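You operate a simulated robot arm through the tools that you are given. There is no shell and no other tool. Be economical: measure what you need, move in short steps, check, and stop when the job is done.

Carry out the task below with a simulated robot arm. There is one attempt and no reset: what you move stays moved.

TASK
Set right what has fallen over on the dining table. At the end: the pink cloth stands where the white soup tub stood; the purple carton, which lies on its side on the dining table, stands upright there; the clear large glass jar (marked "OATS") stands where the pink cloth stood; the orange carton, which lies on its side on the dining table, stands upright there; the white soup tub from the dining table stands on top of the blue book (marked "Murayoshen Lakes"); whatever was shut is shut again. Leave all else as you found it, and nothing knocked over.
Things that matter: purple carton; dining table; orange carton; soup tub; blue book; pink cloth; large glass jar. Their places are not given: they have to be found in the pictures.

It is judged by the outcome, as a careful person would: the job done as asked, and still so three seconds after it is handed in. It fails if anything else is knocked over, pushed out of place, dropped, spilled or broken.

THE ROBOT
A 7-joint arm with a two-finger parallel gripper, fixed in place. Base frame: the origin is at the foot of the arm, x ahead of it, y to its left, z up; the work surface is at about z = 0. Lengths are in cm, angles in degrees, forces in N, time in s.
With the tool pointing down near the work surface it reaches from about 22 to 58 cm from the base axis. Its first joint turns from -66.0 to 66.0 degrees. Payload 2.5 kg.
Tool frame: the origin (TCP) lies between the finger pads and is the grasp point; the fingertips stand 2.3 cm ahead of it; z points along the fingers, y is the line along which they close. The gripper opens to 9.4 cm. The fingers are 3.8 cm wide and 1 cm thick; the gripper's body (5.4 by 9.6 cm) begins 3.9 cm behind the TCP.
Orientation is that of the tool frame in the base frame, as a unit quaternion [w, x, y, z]. With the fingers straight down and closing along the base's y, the tool's x points along the base's -x, its y along +y and its z along -z.

THE INTERFACE
- The arm moves only by the tool apply_moves. Its argument "commands" is a list of rows, each a list of 6 numbers: the shift along the base's x, y, z in units of 200 mm (1.0 is 200 mm), then the turn, a rotation vector about the base's x, y, z in units of 180 degrees (1.0 is 180 degrees). In form: [[tx, ty, tz, ax, ay, az], ...]. A call has 1 to 12 rows; each row is the pose to reach, as a shift and turn from the pose commanded when the call began. "jaw" is the finger opening in cm, from 0 to 9.4, set as the call begins (left out, the last holds). A call with a number of a shift or a turn outside -1 to 1 is refused whole. A row lasts 0.2 s, in which the tool goes at most 5 cm and 8.6 degrees; a call with a longer step from one row to the next is refused whole, and so is a gripper value outside its range. A pose out of reach is approached as far as the arm can. The call stops where the force on the tool passes 40 N (or 10 N more than at its start, if that is more) or the arm is blocked; 0.2 s more then pass. The fingers move at their own pace (about 10.8 cm/s each) and stop on an object; they squeeze with about 26 N. The grip force told is the motor's: it shows also when the fingers shut on nothing. Time passes only in rows, and 0.2 s behind the last, so rows that repeat a pose let the fingers close. It gives the time, the measured TCP pose, the force on the tool (base axes), the opening and the grip force at its end, in the units of the frame above (readings bear some noise).
- Cameras (640 x 400 px; columns grow to the right, rows downward): "scene" is fixed at [12.74, -41.7, 53.31]; the picture's right is [0.73, -0.68, 0.00], its down [-0.47, -0.50, -0.73] and it looks along [0.50, 0.53, -0.68] (base axes); focal length 216 px, centre (320, 200). "wrist" rides on the gripper at [-3.9, 0, -4.4] in the tool frame; the picture's right is [0.00, -1.00, 0.00], its down [0.97, 0.00, -0.24] and it looks along [0.24, 0.00, 0.97] (tool axes); focal length 218 px, centre (320, 200).
- snapshot(camera): a new picture of that camera. No time passes.
- point_at(camera, pixels): for up to 12 pixels [column, row] of the newest picture of that camera ("zoom" is the newest enlarged one), the place [x, y, z] in the base frame of the surface seen there, good to about 0.2 cm. No time passes.
- inspect(camera, box): a new picture of the part [left, top, right, bottom] of that camera's present view, enlarged. No time passes.
- finish_job(): hands the job in; it is judged then, once.

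Work in short steps. Measure before you move; look again where a grasp or a placing could have gone wrong, and mend it. You have 80 turns and 46 pictures in all, those below and enlarged ones among them. Open the gripper and draw the arm clear of the work before you hand the job in, unless the task says otherwise; then end with one line.

The tools are called after "Emit:" as name(argument=value, ...) on one line, values as JSON. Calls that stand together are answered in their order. apply_moves: Moves the arm, as the interface text tells. Its arguments: {"type":"object","properties":{"commands":{"type":"array"},"jaw":{"type":"number"}},"required":["commands"]} The other tools are called the same way: snapshot (camera) takes a picture; point_at (camera, pixels) gives the place of the surface under pixels of a picture; inspect (camera, box) takes an enlarged picture of a part of a camera's view; finish_job () hands the job in.

At the start:

```text
clock: 0.0
tool_pos: [30.81, 4.99, 28.8]
tool_rot: [0.0, 0.001, 1.0, -0.001]
ft_force: [0.2, -0.8, -0.3]
width: 9.43
grip_force: 0.1
```

scene: 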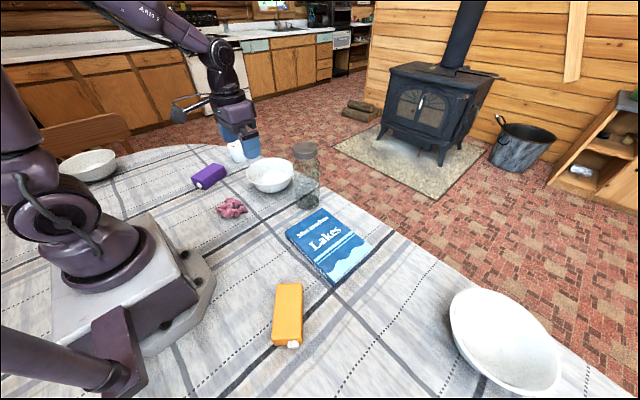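
wrist: 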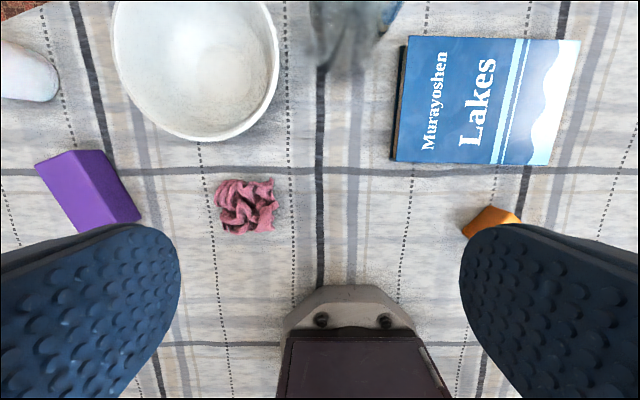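

I start by enlarging the views to identify the objects.

Emit:
inspect(camera="scene", box=[170, 120, 350, 232])

Emit:
inspect(camera="scene", box=[220, 200, 400, 360])

```text
3.56 times, centred on (260, 176) of scene
```

zoom: 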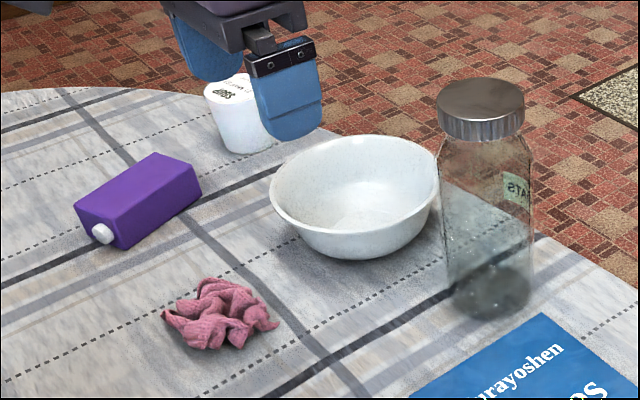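

```text
2.50 times, centred on (310, 280) of scene
```

zoom: 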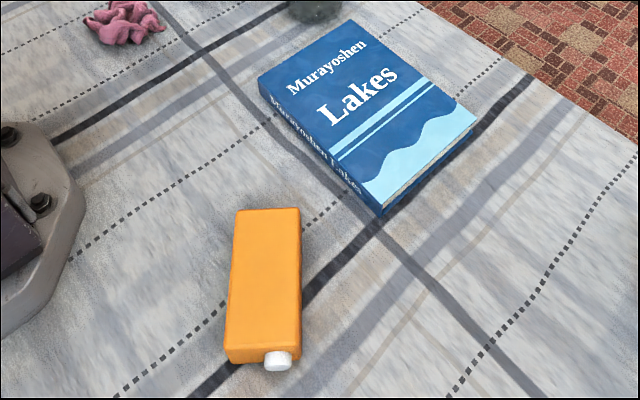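

The soup tub is the white cylinder by the gripper at scene (237,150); measuring everything now.

Emit:
point_at(camera="zoom", pixels=[[240, 212], [297, 212], [230, 355], [297, 345], [228, 362], [278, 362], [262, 78], [350, 22], [475, 118], [382, 208], [265, 280], [340, 300]])

Emit:
point_at(camera="scene", pixels=[[234, 143], [238, 160], [191, 179], [214, 164], [226, 170], [203, 186], [199, 189], [231, 208], [305, 150], [308, 203], [270, 175], [249, 175]])

Emit:
point_at(camera="wrist", pixels=[[20, 75], [55, 85], [40, 162], [100, 150], [140, 212], [80, 230], [215, 205], [278, 205], [245, 180], [245, 235], [340, 20], [200, 140]])

```text
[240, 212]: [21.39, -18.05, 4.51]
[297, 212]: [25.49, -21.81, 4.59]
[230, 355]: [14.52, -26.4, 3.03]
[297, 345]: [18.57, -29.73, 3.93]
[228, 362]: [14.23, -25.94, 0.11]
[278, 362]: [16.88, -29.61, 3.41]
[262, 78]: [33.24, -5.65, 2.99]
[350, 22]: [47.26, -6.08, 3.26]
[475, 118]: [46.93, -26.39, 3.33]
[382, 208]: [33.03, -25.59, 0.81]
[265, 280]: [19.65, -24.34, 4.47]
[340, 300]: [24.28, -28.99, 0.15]
```

```text
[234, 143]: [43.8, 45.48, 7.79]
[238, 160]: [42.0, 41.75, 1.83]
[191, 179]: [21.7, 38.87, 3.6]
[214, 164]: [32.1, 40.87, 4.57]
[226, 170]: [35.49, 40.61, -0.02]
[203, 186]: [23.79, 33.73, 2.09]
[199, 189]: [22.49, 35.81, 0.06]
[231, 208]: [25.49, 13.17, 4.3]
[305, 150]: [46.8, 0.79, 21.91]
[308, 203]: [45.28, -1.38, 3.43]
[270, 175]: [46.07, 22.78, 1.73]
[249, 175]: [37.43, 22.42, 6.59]
```

```text
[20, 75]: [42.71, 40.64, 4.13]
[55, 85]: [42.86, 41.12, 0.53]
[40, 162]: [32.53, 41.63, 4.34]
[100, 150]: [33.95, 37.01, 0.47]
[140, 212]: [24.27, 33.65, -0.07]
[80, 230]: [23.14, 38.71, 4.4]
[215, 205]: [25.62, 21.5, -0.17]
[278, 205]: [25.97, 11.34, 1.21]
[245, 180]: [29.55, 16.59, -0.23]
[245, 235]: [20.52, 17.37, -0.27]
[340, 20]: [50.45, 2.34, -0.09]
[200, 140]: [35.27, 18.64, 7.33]
```

Tub is near (44,44), beyond vertical reach, so I'll need a tilted grasp there. I swing the arm over that side for a closer look from the wrist camera, and to clear the scene view.

Emit:
apply_moves(commands=[[0.02, 0.17, 0.01, 0, 0, 0.03], [0.04, 0.34, 0.02, 0, 0, 0.06], [0.06, 0.51, 0.03, 0, 0, 0.09], [0.08, 0.68, 0.04, 0, 0, 0.12], [0.1, 0.85, 0.05, 0, 0, 0.15], [0.12, 1.0, 0.06, 0, 0, 0.18], [0.14, 1.0, 0.06, 0, 0, 0.22], [0.15, 1.0, 0.06, 0, 0, 0.25], [0.15, 1.0, 0.06, 0, 0, 0.25]])

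Emit:
snapshot(camera="wrist")

Emit:
snapshot(camera="scene")

```text
clock: 2.0
tool_pos: [33.89, 25.12, 30.01]
tool_rot: [0.0, -0.384, 0.923, -0.001]
ft_force: [0.8, -0.7, 0.2]
width: 9.41
grip_force: 0.1
```

```text
41 pictures are left
```

wrist: 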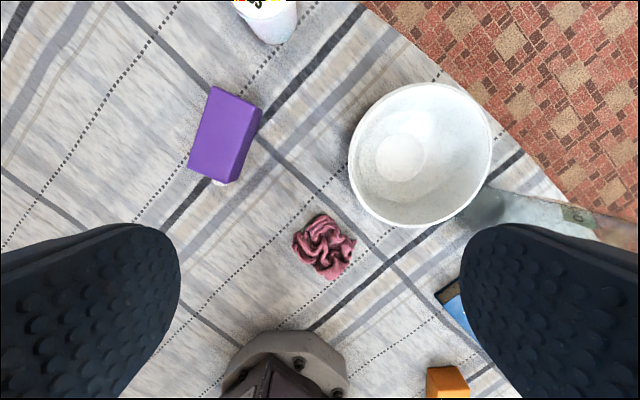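

```text
40 pictures are left
```

scene: 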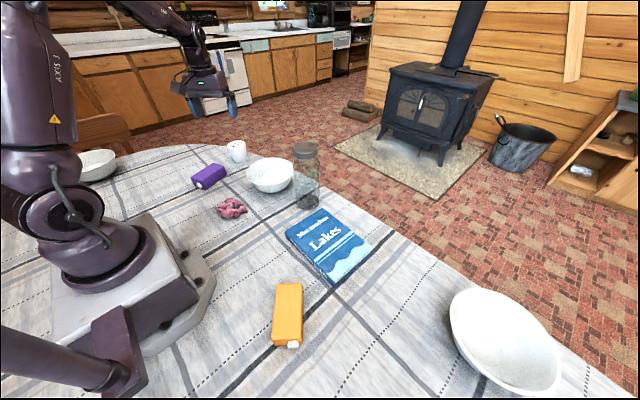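

The tub is now unobstructed at scene (237,150). Enlarging it and the jar.

Emit:
inspect(camera="scene", box=[205, 128, 269, 168])

Emit:
point_at(camera="zoom", pixels=[[235, 140], [405, 135], [320, 110], [320, 170], [325, 150], [265, 290], [330, 325], [400, 290], [240, 170], [400, 180], [320, 250], [320, 300]])

Emit:
point_at(camera="wrist", pixels=[[248, 25], [272, 45], [294, 25], [270, 25], [295, 245], [355, 245], [325, 213], [325, 278], [325, 245], [189, 165], [232, 182], [262, 112]])

```text
10.00 times, centred on (237, 148) of scene
```

zoom: 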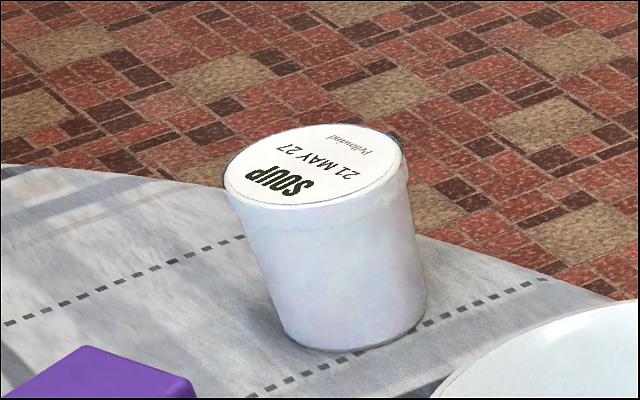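

```text
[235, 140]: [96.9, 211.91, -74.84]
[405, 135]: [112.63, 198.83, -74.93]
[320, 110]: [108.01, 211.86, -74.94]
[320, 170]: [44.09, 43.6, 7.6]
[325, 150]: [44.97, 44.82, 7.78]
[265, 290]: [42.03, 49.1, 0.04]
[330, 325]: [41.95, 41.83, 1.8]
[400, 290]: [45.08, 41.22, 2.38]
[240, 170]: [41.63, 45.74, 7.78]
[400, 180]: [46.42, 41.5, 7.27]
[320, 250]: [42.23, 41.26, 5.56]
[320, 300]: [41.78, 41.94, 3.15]
```

```text
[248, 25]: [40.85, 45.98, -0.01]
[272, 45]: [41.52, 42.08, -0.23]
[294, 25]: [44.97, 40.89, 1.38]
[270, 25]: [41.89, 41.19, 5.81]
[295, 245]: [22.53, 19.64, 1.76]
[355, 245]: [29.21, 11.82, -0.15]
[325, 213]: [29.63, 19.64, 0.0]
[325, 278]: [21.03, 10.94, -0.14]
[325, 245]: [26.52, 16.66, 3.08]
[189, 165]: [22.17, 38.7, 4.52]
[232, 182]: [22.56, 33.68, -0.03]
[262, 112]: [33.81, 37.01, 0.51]
```

The tub has a lid at z≈7.7 and is centred near (44.2,44.0), diameter ~7.7 at the lid. I tilt the tool 60° outward along the diagonal at a standoff and look through the wrist camera.

Emit:
apply_moves(commands=[[-0.006, 0.05, -0.06, 0.0295, -0.0295, 0], [-0.011, 0.1, -0.12, 0.0589, -0.0589, 0], [-0.017, 0.15, -0.19, 0.0884, -0.0884, 0], [-0.022, 0.2, -0.25, 0.1179, -0.1179, 0], [-0.028, 0.25, -0.31, 0.1473, -0.1473, 0], [-0.034, 0.3, -0.37, 0.1768, -0.1768, 0], [-0.04, 0.35, -0.44, 0.2063, -0.2063, 0], [-0.045, 0.395, -0.5, 0.2357, -0.2357, 0], [-0.045, 0.395, -0.5, 0.2357, -0.2357, 0]])

Emit:
snapshot(camera="wrist")

```text
clock: 4.0
tool_pos: [32.96, 32.82, 20.07]
tool_rot: [0.462, -0.331, 0.8, 0.191]
ft_force: [-0.4, 0.4, 0.5]
width: 9.42
grip_force: 0.1
```

```text
38 pictures are left
```

wrist: 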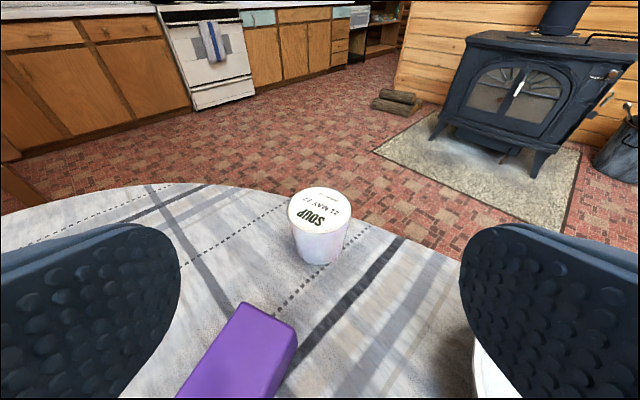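

The tub is laterally centred (lid columns 288–351). I measure its lid edges to fix the distance.

Emit:
point_at(camera="wrist", pixels=[[320, 190], [320, 210], [320, 228], [291, 210], [348, 210], [302, 250], [320, 262], [338, 250], [320, 240], [250, 305], [295, 328], [270, 320]])

```text
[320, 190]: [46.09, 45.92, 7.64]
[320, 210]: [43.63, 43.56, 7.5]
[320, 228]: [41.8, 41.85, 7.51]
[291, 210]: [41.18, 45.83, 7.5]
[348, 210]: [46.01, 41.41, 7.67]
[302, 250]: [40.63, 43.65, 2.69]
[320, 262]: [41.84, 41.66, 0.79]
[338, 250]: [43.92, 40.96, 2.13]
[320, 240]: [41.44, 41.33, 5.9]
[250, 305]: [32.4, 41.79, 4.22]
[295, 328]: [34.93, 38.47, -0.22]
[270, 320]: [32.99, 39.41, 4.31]
```

Lid centre ≈(44.0,43.8). I go down to the standoff, then along the tool axis to the grasp.

Emit:
apply_moves(commands=[[0.07, 0.07, -0.17, 0, 0, 0], [0.15, 0.145, -0.34, 0, 0, 0], [0.22, 0.215, -0.515, 0, 0, 0], [0.32, 0.315, -0.6, 0, 0, 0], [0.42, 0.415, -0.68, 0, 0, 0], [0.48, 0.475, -0.725, 0, 0, 0], [0.525, 0.52, -0.765, 0, 0, 0], [0.525, 0.52, -0.765, 0, 0, 0]], jaw=9.4)

Emit:
snapshot(camera="wrist")

```text
clock: 5.4
tool_pos: [41.74, 41.78, 6.0]
tool_rot: [0.455, -0.334, 0.804, 0.189]
ft_force: [-3.9, -5.0, 10.2]
width: 9.42
grip_force: 0.1
stopped in row 6: the force on the tool passed its limit (the readings are from after the stop); the commanded pose is now the measured one
```

```text
37 pictures are left
```

wrist: 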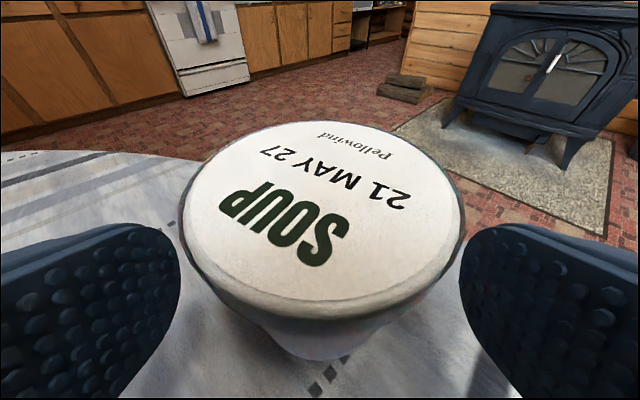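

Stopped by a contact short of the grasp. I check the scene view to find what touched.

Emit:
inspect(camera="scene", box=[150, 90, 310, 190])

```text
4.00 times, centred on (230, 140) of scene
```

zoom: 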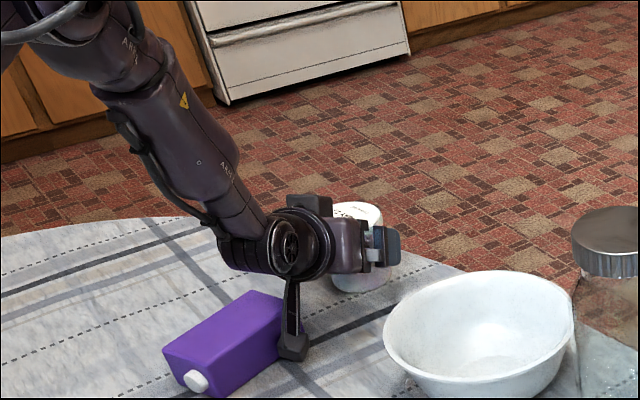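

A bracket sticking out of the wrist (zoom (293,345)) hangs below and touches the table or carton. I measure it.

Emit:
point_at(camera="zoom", pixels=[[293, 345], [293, 358], [280, 345], [304, 345], [292, 300], [290, 245], [285, 300], [165, 350], [250, 293], [195, 382], [345, 250], [305, 205]])

```text
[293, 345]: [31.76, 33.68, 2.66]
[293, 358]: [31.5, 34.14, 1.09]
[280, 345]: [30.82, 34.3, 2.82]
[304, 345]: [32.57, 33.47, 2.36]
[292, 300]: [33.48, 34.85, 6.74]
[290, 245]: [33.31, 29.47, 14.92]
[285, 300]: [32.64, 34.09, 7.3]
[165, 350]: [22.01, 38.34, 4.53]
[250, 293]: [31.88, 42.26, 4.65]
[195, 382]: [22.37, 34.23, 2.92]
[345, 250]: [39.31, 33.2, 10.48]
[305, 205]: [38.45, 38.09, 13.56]
```

The bracket foot reached the table at 60° tilt. I back off along the tool axis, then reduce the tilt to ~45° and turn the heading to 55° so that the foot clears the table and the carton.

Emit:
apply_moves(commands=[[-0.1, -0.1, 0.09, 0, 0, 0], [-0.2, -0.2, 0.2, 0, 0, 0], [-0.2, -0.22, 0.25, -0.021, 0.018, 0.018], [-0.15, -0.21, 0.27, -0.043, 0.036, 0.037], [-0.105, -0.205, 0.28, -0.0639, 0.0536, 0.0552], [-0.105, -0.205, 0.28, -0.0639, 0.0536, 0.0552]])

Emit:
snapshot(camera="wrist")

```text
clock: 6.8
tool_pos: [39.6, 37.93, 11.64]
tool_rot: [0.332, -0.429, 0.822, 0.174]
ft_force: [-0.4, 0.4, 0.3]
width: 9.4
grip_force: 0.1
```

```text
35 pictures are left
```

wrist: 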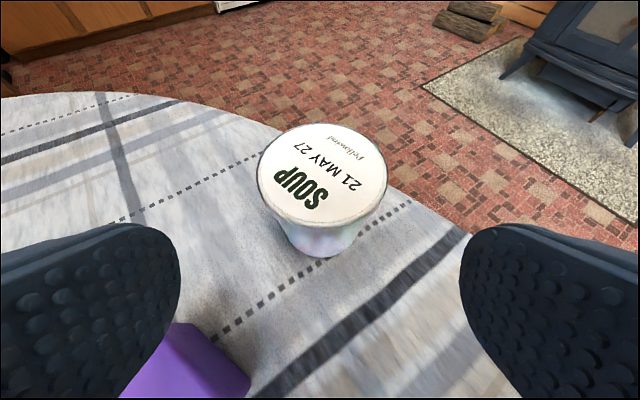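

Lid is centred (257–387). Advancing along the tool axis to the grasp, then closing.

Emit:
apply_moves(commands=[[0.06, 0.085, -0.11, 0, 0, 0], [0.11, 0.155, -0.2, 0, 0, 0], [0.15, 0.215, -0.275, 0, 0, 0], [0.18, 0.255, -0.33, 0, 0, 0], [0.18, 0.255, -0.33, 0, 0, 0]])

Emit:
apply_moves(commands=[[0, 0, 0, 0, 0, 0], [0, 0, 0, 0, 0, 0], [0, 0, 0, 0, 0, 0]], jaw=5)

Emit:
snapshot(camera="wrist")

```text
clock: 8.0
tool_pos: [42.99, 42.64, 5.09]
tool_rot: [0.331, -0.43, 0.822, 0.174]
ft_force: [1.0, -0.4, -0.9]
width: 9.39
grip_force: 0.0
```

```text
clock: 8.8
tool_pos: [43.08, 42.77, 5.02]
tool_rot: [0.333, -0.427, 0.822, 0.173]
ft_force: [1.2, -0.1, 0.0]
width: 7.12
grip_force: 25.6
```

```text
34 pictures are left
```

wrist: 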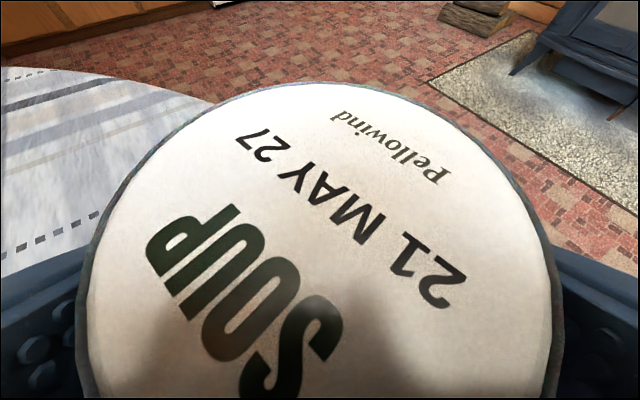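

Gripped (opening 7.12). I lift, draw inward and begin the swing towards the book.

Emit:
apply_moves(commands=[[0, 0, 0.1, 0, 0, 0], [0, 0, 0.25, 0, 0, 0], [-0.08, -0.1, 0.4, 0, 0, 0], [-0.2, -0.22, 0.55, 0, 0, 0], [-0.33, -0.36, 0.7, 0, 0, 0], [-0.48, -0.5, 0.8, 0, 0, 0], [-0.48, -0.5, 0.8, 0, 0, 0]])

Emit:
apply_moves(commands=[[0.0, -0.2, 0, 0, 0, -0.04], [0.01, -0.4, 0, 0, 0, -0.08], [0.02, -0.6, 0, 0, 0, -0.125], [0.02, -0.8, 0, 0, 0, -0.167], [0.02, -1.0, 0, 0, 0, -0.208]])

Emit:
apply_moves(commands=[[0.0, -0.2, 0, 0, 0, -0.04], [0.0, -0.4, 0, 0, 0, -0.08], [0.0, -0.6, 0, 0, 0, -0.125], [0.0, -0.8, 0, 0, 0, -0.167], [0.0, -1.0, 0, 0, 0, -0.208], [0.0, -1.0, 0, 0, 0, -0.208]])

Emit:
snapshot(camera="scene")

```text
clock: 10.4
tool_pos: [33.49, 32.77, 20.6]
tool_rot: [0.332, -0.429, 0.822, 0.174]
ft_force: [0.4, -1.1, -2.5]
width: 7.11
grip_force: 25.3
```

```text
clock: 11.6
tool_pos: [34.06, 12.67, 20.96]
tool_rot: [0.37, -0.141, 0.916, 0.058]
ft_force: [0.3, -0.6, -2.6]
width: 7.08
grip_force: 26.3
```

```text
clock: 13.0
tool_pos: [34.09, -7.15, 20.85]
tool_rot: [0.369, 0.16, 0.913, -0.064]
ft_force: [-0.3, -0.9, -3.0]
width: 7.14
grip_force: 26.2
```

```text
33 pictures are left
```

scene: 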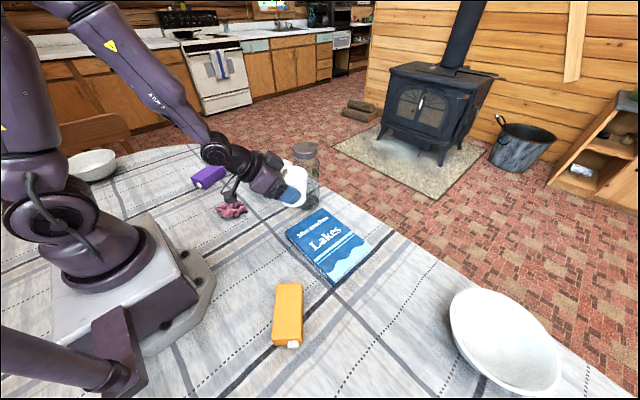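

Tub is held above the table; moving over the book, then down gently.

Emit:
apply_moves(commands=[[0.06, -0.1, 0, 0, 0, 0], [0.12, -0.22, 0, 0, 0, 0], [0.18, -0.33, -0.03, 0, 0, 0], [0.235, -0.42, -0.15, 0, 0, 0], [0.235, -0.42, -0.3, 0, 0, 0], [0.235, -0.42, -0.42, 0, 0, 0], [0.235, -0.42, -0.52, 0, 0, 0], [0.235, -0.42, -0.56, 0, 0, 0], [0.235, -0.42, -0.585, 0, 0, 0], [0.235, -0.42, -0.61, 0, 0, 0], [0.235, -0.42, -0.61, 0, 0, 0]])

Emit:
inspect(camera="scene", box=[240, 150, 400, 290])

```text
clock: 15.4
tool_pos: [38.78, -15.63, 8.6]
tool_rot: [0.37, 0.159, 0.913, -0.063]
ft_force: [-0.2, -0.7, -1.9]
width: 7.12
grip_force: 25.7
```

```text
2.86 times, centred on (320, 220) of scene
```

zoom: 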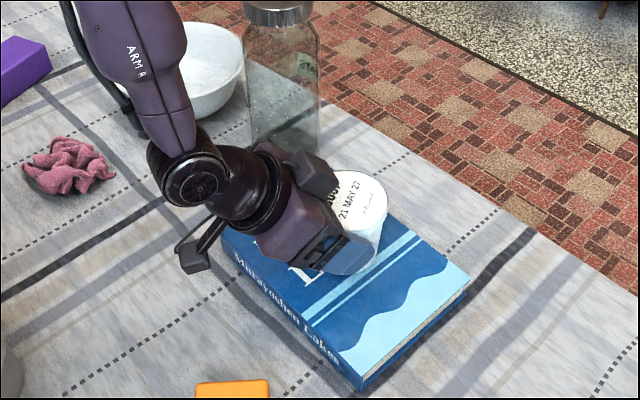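

Weight is still borne by the gripper; lowering a few mm more.

Emit:
apply_moves(commands=[[0, 0, -0.01, 0, 0, 0], [0, 0, -0.02, 0, 0, 0], [0, 0, -0.02, 0, 0, 0]])

```text
clock: 16.2
tool_pos: [38.75, -15.53, 8.29]
tool_rot: [0.369, 0.159, 0.914, -0.063]
ft_force: [0.1, -0.1, -2.7]
width: 7.12
grip_force: 26.0
```

Emit:
apply_moves(commands=[[0, 0, -0.008, 0, 0, 0], [0, 0, -0.016, 0, 0, 0], [0, 0, -0.016, 0, 0, 0]])

Emit:
inspect(camera="scene", box=[280, 190, 360, 250])

```text
clock: 17.0
tool_pos: [38.84, -15.67, 8.06]
tool_rot: [0.372, 0.158, 0.913, -0.064]
ft_force: [-3.6, 2.0, 14.3]
width: 7.08
grip_force: 25.7
```

```text
6.67 times, centred on (320, 220) of scene
```

zoom: 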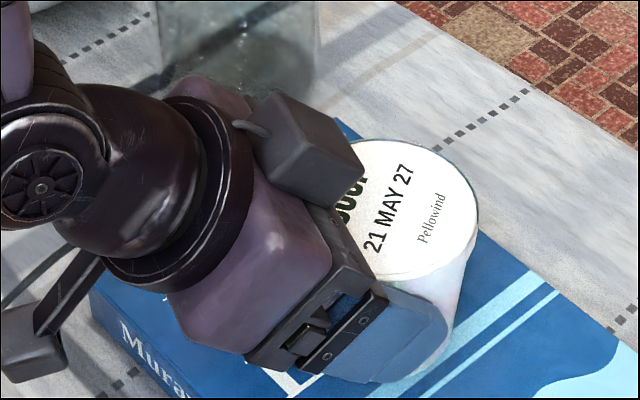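

Contact made (14 N). Releasing and backing out along the tool axis.

Emit:
apply_moves(commands=[[0, 0, 0.004, 0, 0, 0], [0, 0, 0.004, 0, 0, 0], [0, 0, 0.004, 0, 0, 0]], jaw=9.4)

Emit:
apply_moves(commands=[[-0.06, 0.022, 0.07, 0, 0, 0], [-0.16, 0.06, 0.18, 0, 0, 0], [-0.29, 0.11, 0.33, 0, 0, 0], [-0.42, 0.15, 0.47, 0, 0, 0], [-0.5, 0.2, 0.65, 0, 0, 0], [-0.5, 0.3, 0.8, 0, 0, 0]])

Emit:
snapshot(camera="scene")

```text
clock: 17.8
tool_pos: [38.62, -15.76, 7.96]
tool_rot: [0.37, 0.16, 0.913, -0.064]
ft_force: [-0.2, -0.4, -0.5]
width: 9.41
grip_force: 0.1
```

```text
clock: 19.2
tool_pos: [31.83, -10.53, 24.84]
tool_rot: [0.368, 0.159, 0.914, -0.063]
ft_force: [1.4, 0.5, 0.1]
width: 9.41
grip_force: 0.0
out of reach, approached as far as the arm can: row 4, 5, 6
```

```text
30 pictures are left
```

scene: 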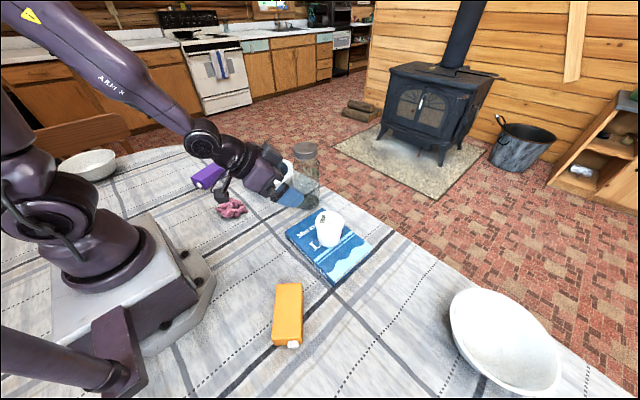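

Tub stands on the book. Next the cloth: I reduce tilt to 30°, then turn heading to about +80°, viewing the cloth.

Emit:
apply_moves(commands=[[0.05, 0.05, 0.0, 0.0133, 0.0365, 0], [0.1, 0.1, 0, 0.0266, 0.0731, 0], [0.1, 0.1, 0, 0.0266, 0.0731, 0]])

Emit:
apply_moves(commands=[[0, 0.08, 0, 0, 0, 0.0463], [0, 0.16, 0, 0, 0, 0.0926], [0, 0.24, 0, 0, 0, 0.139], [0, 0.32, 0, 0, 0, 0.185], [0, 0.4, 0, 0, 0, 0.2315], [-0.04, 0.48, -0.03, 0, 0, 0.278], [-0.08, 0.56, -0.06, 0, 0, 0.324], [-0.12, 0.63, -0.09, 0, 0, 0.37], [-0.16, 0.7, -0.12, 0, 0, 0.4167], [-0.2, 0.75, -0.15, 0, 0, 0.463], [-0.23, 0.8, -0.18, 0, 0, 0.509], [-0.25, 0.85, -0.2, 0, 0, 0.5555]])

Emit:
snapshot(camera="wrist")

```text
clock: 20.0
tool_pos: [33.83, -8.76, 25.08]
tool_rot: [0.254, 0.167, 0.952, -0.043]
ft_force: [-0.3, 0.4, -0.5]
width: 9.38
grip_force: 0.3
out of reach, approached as far as the arm can: row 1, 2
```

```text
clock: 22.6
tool_pos: [28.97, 8.32, 21.06]
tool_rot: [0.197, -0.623, 0.738, 0.168]
ft_force: [0.4, -0.2, 0.1]
width: 9.38
grip_force: 0.1
```

```text
29 pictures are left
```

wrist: 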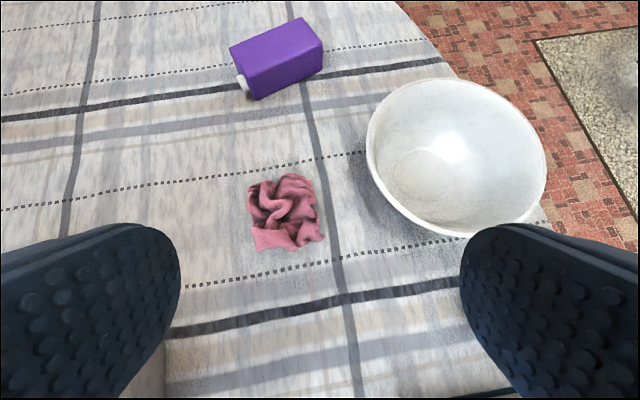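

Cloth at (285,210). Measuring its outline, plus bowl edge for clearance.

Emit:
inspect(camera="wrist", box=[220, 155, 350, 265])

Emit:
point_at(camera="wrist", pixels=[[254, 232], [320, 235], [290, 178], [268, 248], [300, 243], [250, 190], [312, 190], [285, 210], [290, 195], [368, 140], [400, 210], [450, 235]])

```text
3.64 times, centred on (285, 210) of wrist
```

zoom: 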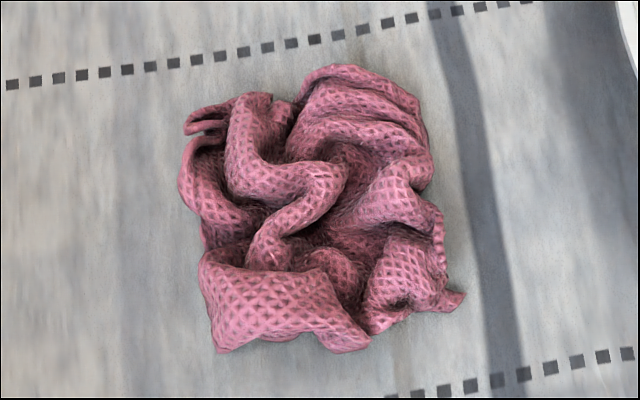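

```text
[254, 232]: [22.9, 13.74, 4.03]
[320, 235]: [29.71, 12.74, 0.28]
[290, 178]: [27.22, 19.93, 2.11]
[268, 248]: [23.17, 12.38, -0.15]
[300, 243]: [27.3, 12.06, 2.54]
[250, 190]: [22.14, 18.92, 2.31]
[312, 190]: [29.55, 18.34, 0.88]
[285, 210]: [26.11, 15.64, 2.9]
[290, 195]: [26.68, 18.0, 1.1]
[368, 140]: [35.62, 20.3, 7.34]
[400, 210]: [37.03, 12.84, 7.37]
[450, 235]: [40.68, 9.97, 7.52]
```

Cloth spans about x 22–29.7, y 12–20, height ~4. Going in along the tool axis and closing.

Emit:
apply_moves(commands=[[-0.05, 0.035, -0.12, 0, 0, 0], [-0.1, 0.07, -0.24, 0, 0, 0], [-0.15, 0.1, -0.35, 0, 0, 0], [-0.2, 0.135, -0.455, 0, 0, 0], [-0.185, 0.22, -0.6, 0, 0, 0], [-0.17, 0.3, -0.74, 0, 0, 0], [-0.16, 0.35, -0.83, 0, 0, 0], [-0.153, 0.38, -0.885, 0, 0, 0], [-0.153, 0.38, -0.885, 0, 0, 0]])

Emit:
snapshot(camera="wrist")

```text
clock: 24.6
tool_pos: [25.96, 15.99, 3.18]
tool_rot: [0.198, -0.621, 0.74, 0.167]
ft_force: [0.2, 0.0, 0.8]
width: 9.39
grip_force: 0.0
```

```text
27 pictures are left
```

wrist: 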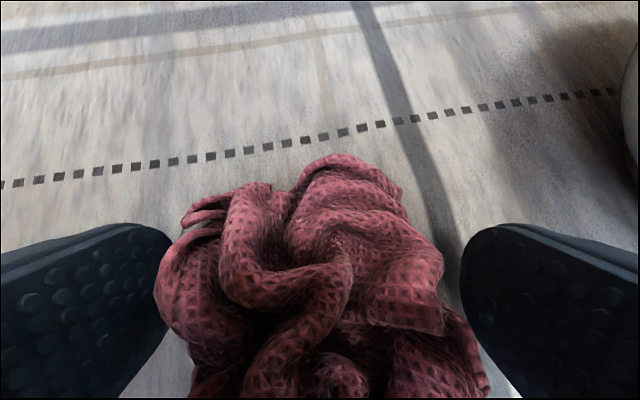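

Fingers straddle the cloth; closing and lifting slightly.

Emit:
apply_moves(commands=[[0, 0, 0, 0, 0, 0], [0, 0, 0, 0, 0, 0], [0, 0, 0, 0, 0, 0], [0, 0, 0, 0, 0, 0]], jaw=2)

Emit:
apply_moves(commands=[[0, 0, 0.1, 0, 0, 0], [0, 0, 0.25, 0, 0, 0], [0, 0, 0.4, 0, 0, 0], [0, 0, 0.4, 0, 0, 0]])

Emit:
snapshot(camera="wrist")

```text
clock: 25.6
tool_pos: [25.97, 15.98, 3.23]
tool_rot: [0.197, -0.622, 0.739, 0.168]
ft_force: [0.0, 0.4, 0.8]
width: 8.54
grip_force: 26.0
```

```text
clock: 26.6
tool_pos: [25.7, 15.99, 11.43]
tool_rot: [0.198, -0.621, 0.739, 0.168]
ft_force: [0.5, 0.4, 0.0]
width: 8.45
grip_force: 25.9
```

```text
26 pictures are left
```

wrist: 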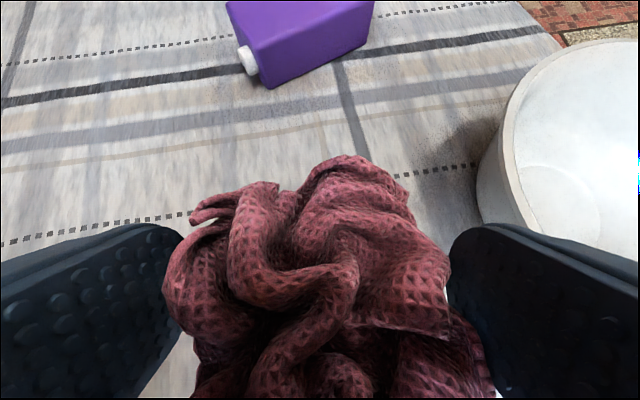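

Cloth lifted. Carrying it towards the tub's spot with heading turned to 55°.

Emit:
apply_moves(commands=[[0.05, 0.08, 0.1, 0, 0, -0.02], [0.12, 0.2, 0.2, 0, 0, -0.05], [0.21, 0.34, 0.2, 0, 0, -0.08], [0.3, 0.5, 0.2, 0, 0, -0.11], [0.4, 0.7, 0.2, 0, 0, -0.139]])

Emit:
apply_moves(commands=[[0.12, 0.17, 0, 0, 0, 0], [0.24, 0.34, -0.05, 0, 0, 0], [0.37, 0.52, -0.15, 0, 0, 0], [0.5, 0.69, -0.25, 0, 0, 0], [0.503, 0.695, -0.25, 0, 0, 0]])

Emit:
snapshot(camera="wrist")

```text
clock: 27.8
tool_pos: [34.05, 30.07, 15.38]
tool_rot: [0.23, -0.447, 0.856, 0.122]
ft_force: [0.2, -0.1, -0.4]
width: 8.39
grip_force: 26.4
```

```text
clock: 29.0
tool_pos: [43.91, 43.75, 10.12]
tool_rot: [0.229, -0.447, 0.856, 0.12]
ft_force: [-0.4, -1.1, 0.1]
width: 8.22
grip_force: 26.0
```

```text
25 pictures are left
```

wrist: 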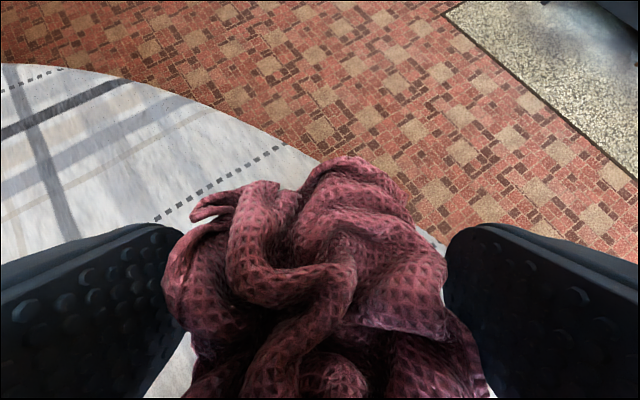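

Above the tub's spot. Lowering to the table height used at the grasp.

Emit:
apply_moves(commands=[[0, 0, -0.12, 0, 0, 0], [0, 0, -0.22, 0, 0, 0], [0, 0, -0.29, 0, 0, 0], [0, 0, -0.325, 0, 0, 0], [0, 0, -0.34, 0, 0, 0], [0, 0, -0.34, 0, 0, 0]])

Emit:
inspect(camera="scene", box=[170, 100, 300, 190])

```text
clock: 30.4
tool_pos: [43.96, 43.84, 3.3]
tool_rot: [0.229, -0.447, 0.856, 0.121]
ft_force: [-0.8, -0.1, -0.4]
width: 8.1
grip_force: 26.1
```

```text
4.44 times, centred on (235, 145) of scene
```

zoom: 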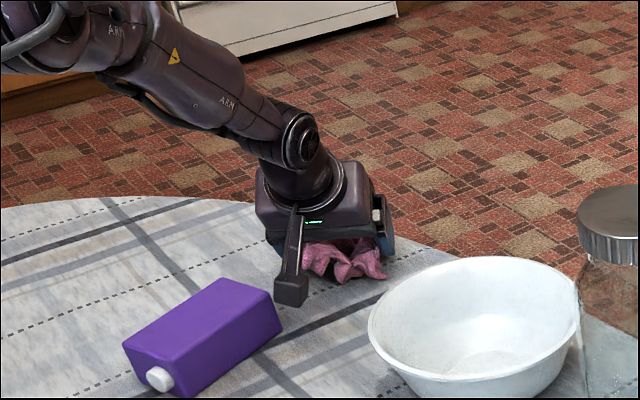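

At table height; releasing and backing out along the tool axis.

Emit:
apply_moves(commands=[[0, 0, -0.003, 0, 0, 0], [0, 0, -0.003, 0, 0, 0], [0, 0, -0.003, 0, 0, 0], [0, 0, -0.003, 0, 0, 0]], jaw=9.4)

Emit:
apply_moves(commands=[[-0.02, -0.03, 0.06, 0, 0, 0], [-0.045, -0.065, 0.135, 0, 0, 0], [-0.09, -0.12, 0.27, 0, 0, 0], [-0.14, -0.2, 0.43, 0, 0, 0], [-0.25, -0.36, 0.6, 0, 0, 0], [-0.35, -0.55, 0.75, 0, 0, 0], [-0.35, -0.55, 0.75, 0, 0, 0]])

Emit:
snapshot(camera="wrist")

```text
clock: 31.4
tool_pos: [44.03, 43.84, 3.34]
tool_rot: [0.229, -0.447, 0.856, 0.121]
ft_force: [-0.2, 0.3, 0.2]
width: 9.4
grip_force: 0.1
```

```text
refused: row 5 steps farther than a row can; nothing moved
```

```text
23 pictures are left
```

wrist: 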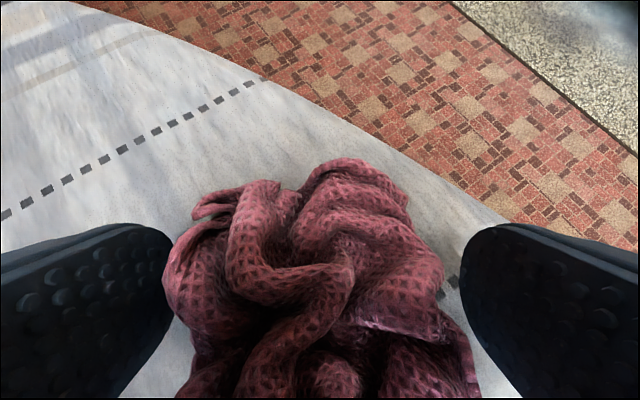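

Emit:
apply_moves(commands=[[-0.02, -0.03, 0.06, 0, 0, 0], [-0.045, -0.065, 0.135, 0, 0, 0], [-0.09, -0.12, 0.27, 0, 0, 0], [-0.14, -0.2, 0.43, 0, 0, 0], [-0.22, -0.33, 0.57, 0, 0, 0], [-0.3, -0.46, 0.7, 0, 0, 0], [-0.35, -0.55, 0.8, 0, 0, 0], [-0.35, -0.55, 0.8, 0, 0, 0]])

Emit:
snapshot(camera="wrist")

```text
clock: 33.2
tool_pos: [36.82, 32.65, 19.53]
tool_rot: [0.229, -0.447, 0.856, 0.121]
ft_force: [0.6, -0.1, 0.3]
width: 9.42
grip_force: 0.0
```

```text
22 pictures are left
```

wrist: 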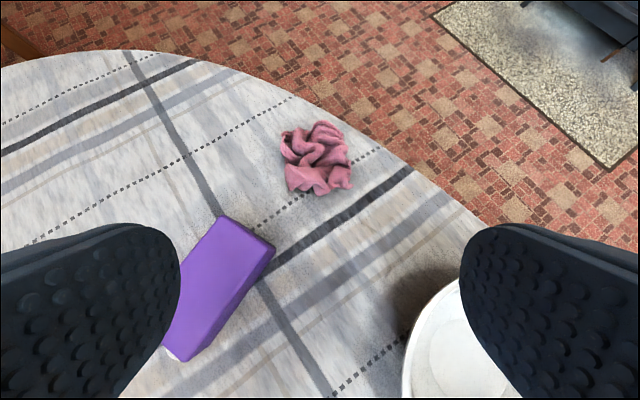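

Cloth is in place. Now measuring the purple carton from here.

Emit:
point_at(camera="wrist", pixels=[[221, 219], [272, 247], [180, 275], [220, 320], [200, 355], [270, 262], [200, 280], [240, 260], [172, 355], [185, 358], [315, 165], [300, 190]])

Emit:
inspect(camera="scene", box=[180, 150, 244, 200])

Emit:
point_at(camera="zoom", pixels=[[110, 262], [205, 305], [345, 130], [470, 180], [230, 370], [150, 345], [120, 320], [460, 245], [300, 220], [330, 300]])

```text
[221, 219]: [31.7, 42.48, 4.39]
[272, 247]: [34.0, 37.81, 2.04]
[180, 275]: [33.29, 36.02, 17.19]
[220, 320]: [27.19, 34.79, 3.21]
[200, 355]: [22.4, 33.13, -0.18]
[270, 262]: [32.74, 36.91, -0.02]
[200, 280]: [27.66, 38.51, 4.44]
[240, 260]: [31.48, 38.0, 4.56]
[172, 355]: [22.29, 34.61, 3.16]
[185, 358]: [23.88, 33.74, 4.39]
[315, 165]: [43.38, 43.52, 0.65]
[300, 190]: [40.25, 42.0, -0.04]
```

```text
8.00 times, centred on (212, 175) of scene
```

zoom: 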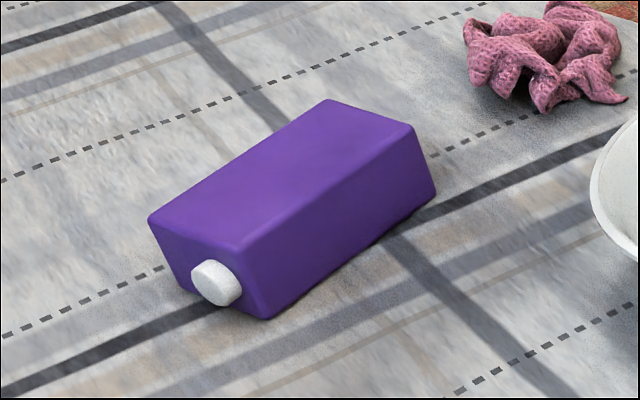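

```text
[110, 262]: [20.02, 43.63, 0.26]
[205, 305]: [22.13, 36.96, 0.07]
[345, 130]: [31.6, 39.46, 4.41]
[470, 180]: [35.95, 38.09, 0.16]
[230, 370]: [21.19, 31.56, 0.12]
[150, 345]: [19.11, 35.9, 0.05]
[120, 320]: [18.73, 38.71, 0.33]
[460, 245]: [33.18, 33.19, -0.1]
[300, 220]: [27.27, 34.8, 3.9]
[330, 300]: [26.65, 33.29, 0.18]
```

Querying the carton's top corners in the enlarged view.

Emit:
point_at(camera="zoom", pixels=[[156, 221], [238, 247], [328, 104], [405, 127], [268, 312], [432, 196], [180, 285], [215, 283], [240, 165]])

```text
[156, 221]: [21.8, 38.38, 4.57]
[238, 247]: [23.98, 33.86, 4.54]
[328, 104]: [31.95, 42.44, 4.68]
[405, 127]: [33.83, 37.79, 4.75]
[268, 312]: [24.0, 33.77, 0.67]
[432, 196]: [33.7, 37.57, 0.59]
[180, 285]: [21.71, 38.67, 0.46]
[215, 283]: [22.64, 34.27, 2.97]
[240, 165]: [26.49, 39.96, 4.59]
```

Purple carton: centre (27.9,38.1), axis at 21.7°, cap end towards the base, width ~5.2, thickness 4.7. I set the tool to 25° tilt, heading along the carton, above it.

Emit:
apply_moves(commands=[[-0.17, 0.02, 0, -0.0114, 0.008, 0], [-0.34, 0.04, 0, -0.0228, 0.016, 0], [-0.52, 0.06, 0, -0.0228, 0.016, 0]])

Emit:
apply_moves(commands=[[-0.03, 0.02, 0, 0, 0, -0.037], [-0.06, 0.05, 0, 0, 0, -0.074], [-0.09, 0.07, 0, 0, 0, -0.111], [-0.13, 0.1, 0, 0, 0, -0.148], [-0.16, 0.13, 0, 0, 0, -0.185], [-0.16, 0.13, 0, 0, 0, -0.185]])

Emit:
snapshot(camera="wrist")

```text
clock: 34.0
tool_pos: [26.77, 34.32, 19.49]
tool_rot: [0.191, -0.451, 0.866, 0.101]
ft_force: [0.6, 0.5, 0.0]
width: 9.41
grip_force: 0.0
```

```text
clock: 35.4
tool_pos: [23.3, 36.68, 19.43]
tool_rot: [0.212, -0.185, 0.959, 0.042]
ft_force: [0.1, 0.2, -0.6]
width: 9.4
grip_force: 0.1
```

```text
20 pictures are left
```

wrist: 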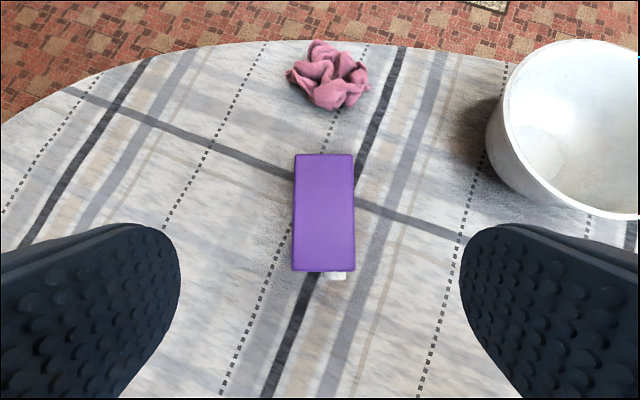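

Aligned with the carton (columns 295–355). Descending along the tool axis onto it and closing.

Emit:
apply_moves(commands=[[0, -0.01, -0.12, 0, 0, 0], [-0.01, -0.02, -0.24, 0, 0, 0], [-0.015, -0.024, -0.357, 0, 0, 0], [0.05, 0.003, -0.51, 0, 0, 0], [0.1, 0.022, -0.63, 0, 0, 0], [0.15, 0.042, -0.74, 0, 0, 0], [0.18, 0.053, -0.81, 0, 0, 0], [0.18, 0.053, -0.81, 0, 0, 0]])

Emit:
apply_moves(commands=[[0, 0, 0, 0, 0, 0], [0, 0, 0, 0, 0, 0], [0, 0, 0, 0, 0, 0], [0, 0, 0, 0, 0, 0]], jaw=3.5)

Emit:
snapshot(camera="wrist")

```text
clock: 37.2
tool_pos: [26.94, 37.66, 3.26]
tool_rot: [0.212, -0.184, 0.959, 0.041]
ft_force: [0.3, -0.3, 0.1]
width: 9.38
grip_force: 0.0
```

```text
clock: 38.2
tool_pos: [26.88, 37.72, 3.28]
tool_rot: [0.212, -0.184, 0.959, 0.041]
ft_force: [-0.8, 1.3, -0.2]
width: 5.96
grip_force: 26.4
```

```text
19 pictures are left
```

wrist: 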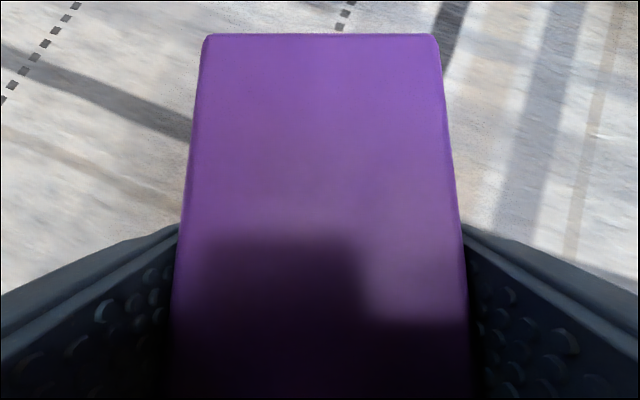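

Gripped at 5.96. Lifting and yawing by −47°.

Emit:
apply_moves(commands=[[0, 0, 0.08, 0, 0, 0], [0, 0, 0.25, 0, 0, 0], [0.03, -0.03, 0.45, 0, 0, -0.043], [0.06, -0.06, 0.65, 0, 0, -0.087], [0.09, -0.1, 0.7, 0, 0, -0.13], [0.12, -0.14, 0.7, 0, 0, -0.174], [0.14, -0.17, 0.7, 0, 0, -0.217], [0.15, -0.2, 0.7, 0, 0, -0.26], [0.15, -0.2, 0.7, 0, 0, -0.26]])

Emit:
apply_moves(commands=[[0, 0, 0, 0.0194, 0.0411, 0], [0, 0, 0, 0.0389, 0.0822, 0], [0, 0, 0, 0.0583, 0.1233, 0], [0, 0, 0, 0.0777, 0.1644, 0], [0, 0, 0, 0.0971, 0.2055, 0], [0, 0, 0, 0.1166, 0.2465, 0], [0, 0, 0, 0.136, 0.2876, 0]])

Emit:
snapshot(camera="scene")

```text
clock: 40.2
tool_pos: [30.01, 33.81, 17.37]
tool_rot: [0.211, 0.211, 0.953, -0.046]
ft_force: [0.2, -0.1, -2.1]
width: 5.95
grip_force: 25.9
```

```text
clock: 41.8
tool_pos: [29.98, 33.71, 17.25]
tool_rot: [-0.271, 0.209, 0.938, 0.065]
ft_force: [0.3, 0.2, -2.6]
width: 6.0
grip_force: 26.0
```

```text
18 pictures are left
```

scene: 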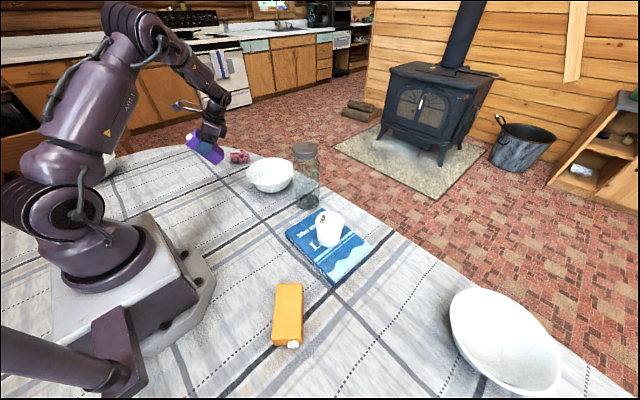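

Good so far (tilt −32°). Completing the remaining 32.7° of rotation.

Emit:
apply_moves(commands=[[0, 0, 0, 0.0194, 0.0411, 0], [0, 0, 0, 0.0389, 0.0822, 0], [0, 0, 0, 0.0583, 0.1233, 0], [0, 0, 0, 0.0777, 0.1644, 0], [0, 0, 0, 0.0777, 0.1644, 0]])

Emit:
inspect(camera="scene", box=[150, 80, 290, 200])

```text
clock: 43.0
tool_pos: [29.97, 33.51, 17.3]
tool_rot: [-0.524, 0.184, 0.823, 0.121]
ft_force: [-0.3, 0.1, -3.2]
width: 5.98
grip_force: 25.8
```

```text
3.33 times, centred on (220, 140) of scene
```

zoom: 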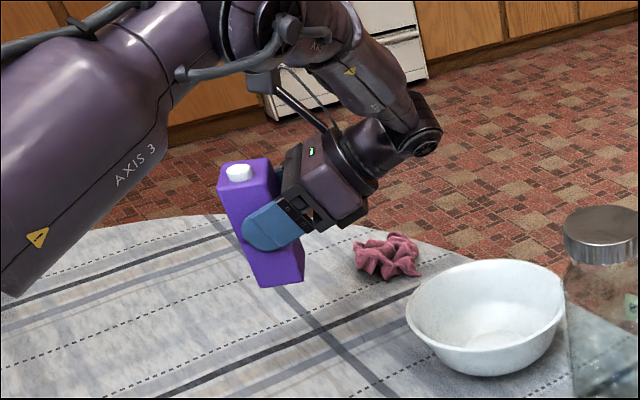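

Carton is upright in the gripper. Moving back to its place and lowering to just above the table.

Emit:
apply_moves(commands=[[-0.05, 0.1, -0.05, 0, 0, 0], [-0.1, 0.2, -0.15, 0, 0, 0], [-0.1, 0.2, -0.27, 0, 0, 0], [-0.1, 0.2, -0.38, 0, 0, 0], [-0.1, 0.2, -0.45, 0, 0, 0], [-0.1, 0.2, -0.48, 0, 0, 0], [-0.1, 0.2, -0.48, 0, 0, 0]])

Emit:
inspect(camera="scene", box=[160, 100, 290, 200])

```text
clock: 44.6
tool_pos: [27.99, 37.53, 7.43]
tool_rot: [-0.523, 0.184, 0.823, 0.121]
ft_force: [-0.6, -0.1, -0.8]
width: 5.97
grip_force: 26.0
```

```text
4.00 times, centred on (225, 150) of scene
```

zoom: 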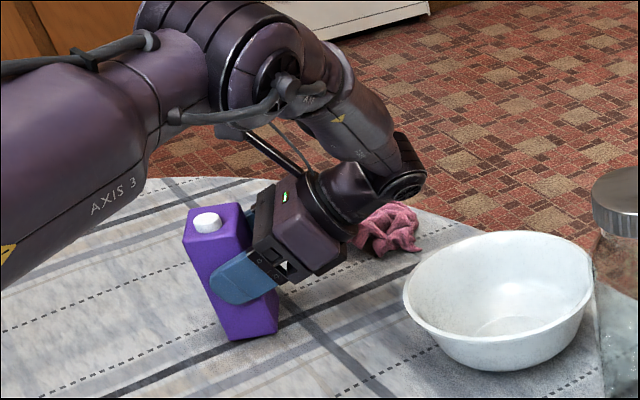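

Close to the table; lowering in millimetre steps until contact.

Emit:
apply_moves(commands=[[0, 0, -0.01, 0, 0, 0], [0, 0, -0.02, 0, 0, 0], [0, 0, -0.02, 0, 0, 0]])

Emit:
apply_moves(commands=[[0, 0, -0.005, 0, 0, 0], [0, 0, -0.01, 0, 0, 0], [0, 0, -0.01, 0, 0, 0]])

```text
clock: 45.4
tool_pos: [27.97, 37.74, 7.19]
tool_rot: [-0.524, 0.184, 0.823, 0.121]
ft_force: [-0.2, 0.4, -2.3]
width: 5.98
grip_force: 25.9
```

```text
clock: 46.2
tool_pos: [28.03, 37.69, 6.99]
tool_rot: [-0.524, 0.184, 0.823, 0.121]
ft_force: [0.0, 0.7, -2.3]
width: 5.98
grip_force: 26.5
```

Emit:
apply_moves(commands=[[0, 0, -0.006, 0, 0, 0], [0, 0, -0.012, 0, 0, 0], [0, 0, -0.012, 0, 0, 0]])

Emit:
inspect(camera="scene", box=[180, 135, 260, 195])

```text
clock: 47.0
tool_pos: [27.87, 37.74, 6.96]
tool_rot: [-0.524, 0.183, 0.823, 0.121]
ft_force: [0.2, -5.1, 19.7]
width: 5.99
grip_force: 25.9
```

```text
6.67 times, centred on (220, 165) of scene
```

zoom: 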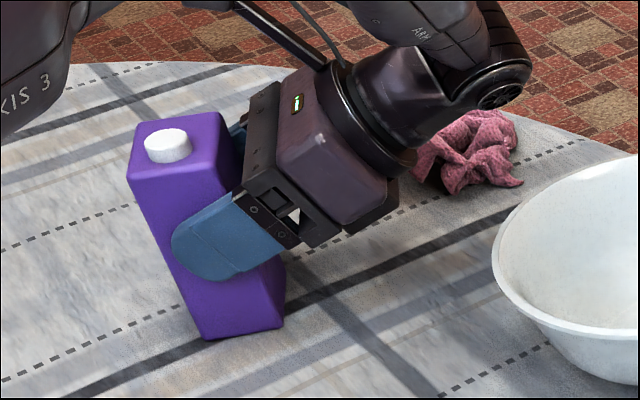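

In contact (20 N). Relieving a millimetre, releasing, and backing out.

Emit:
apply_moves(commands=[[0, 0, 0.007, 0, 0, 0], [0, 0, 0.007, 0, 0, 0]])

Emit:
apply_moves(commands=[[0, 0, 0, 0, 0, 0], [0, 0, 0, 0, 0, 0], [0, 0, 0, 0, 0, 0]], jaw=9.4)

Emit:
apply_moves(commands=[[0.06, -0.028, 0.03, 0, 0, 0], [0.15, -0.07, 0.077, 0, 0, 0], [0.27, -0.127, 0.14, 0, 0, 0], [0.4, -0.19, 0.23, 0, 0, 0], [0.42, -0.25, 0.4, 0, 0, 0], [0.42, -0.25, 0.6, 0, 0, 0], [0.42, -0.25, 0.8, 0, 0, 0]])

Emit:
snapshot(camera="scene")

```text
clock: 47.6
tool_pos: [28.04, 37.75, 6.93]
tool_rot: [-0.523, 0.184, 0.823, 0.121]
ft_force: [-0.1, 0.4, 9.9]
width: 5.99
grip_force: 26.1
```

```text
clock: 48.4
tool_pos: [27.93, 37.78, 7.04]
tool_rot: [-0.524, 0.184, 0.823, 0.121]
ft_force: [0.3, 0.9, 0.0]
width: 9.38
grip_force: 0.1
```

```text
clock: 50.0
tool_pos: [36.66, 32.95, 22.96]
tool_rot: [-0.523, 0.184, 0.823, 0.121]
ft_force: [0.2, 0.0, -0.8]
width: 9.39
grip_force: 0.1
```

```text
14 pictures are left
```

scene: 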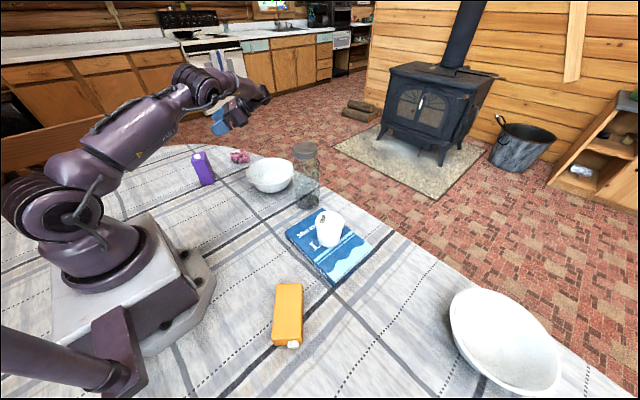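

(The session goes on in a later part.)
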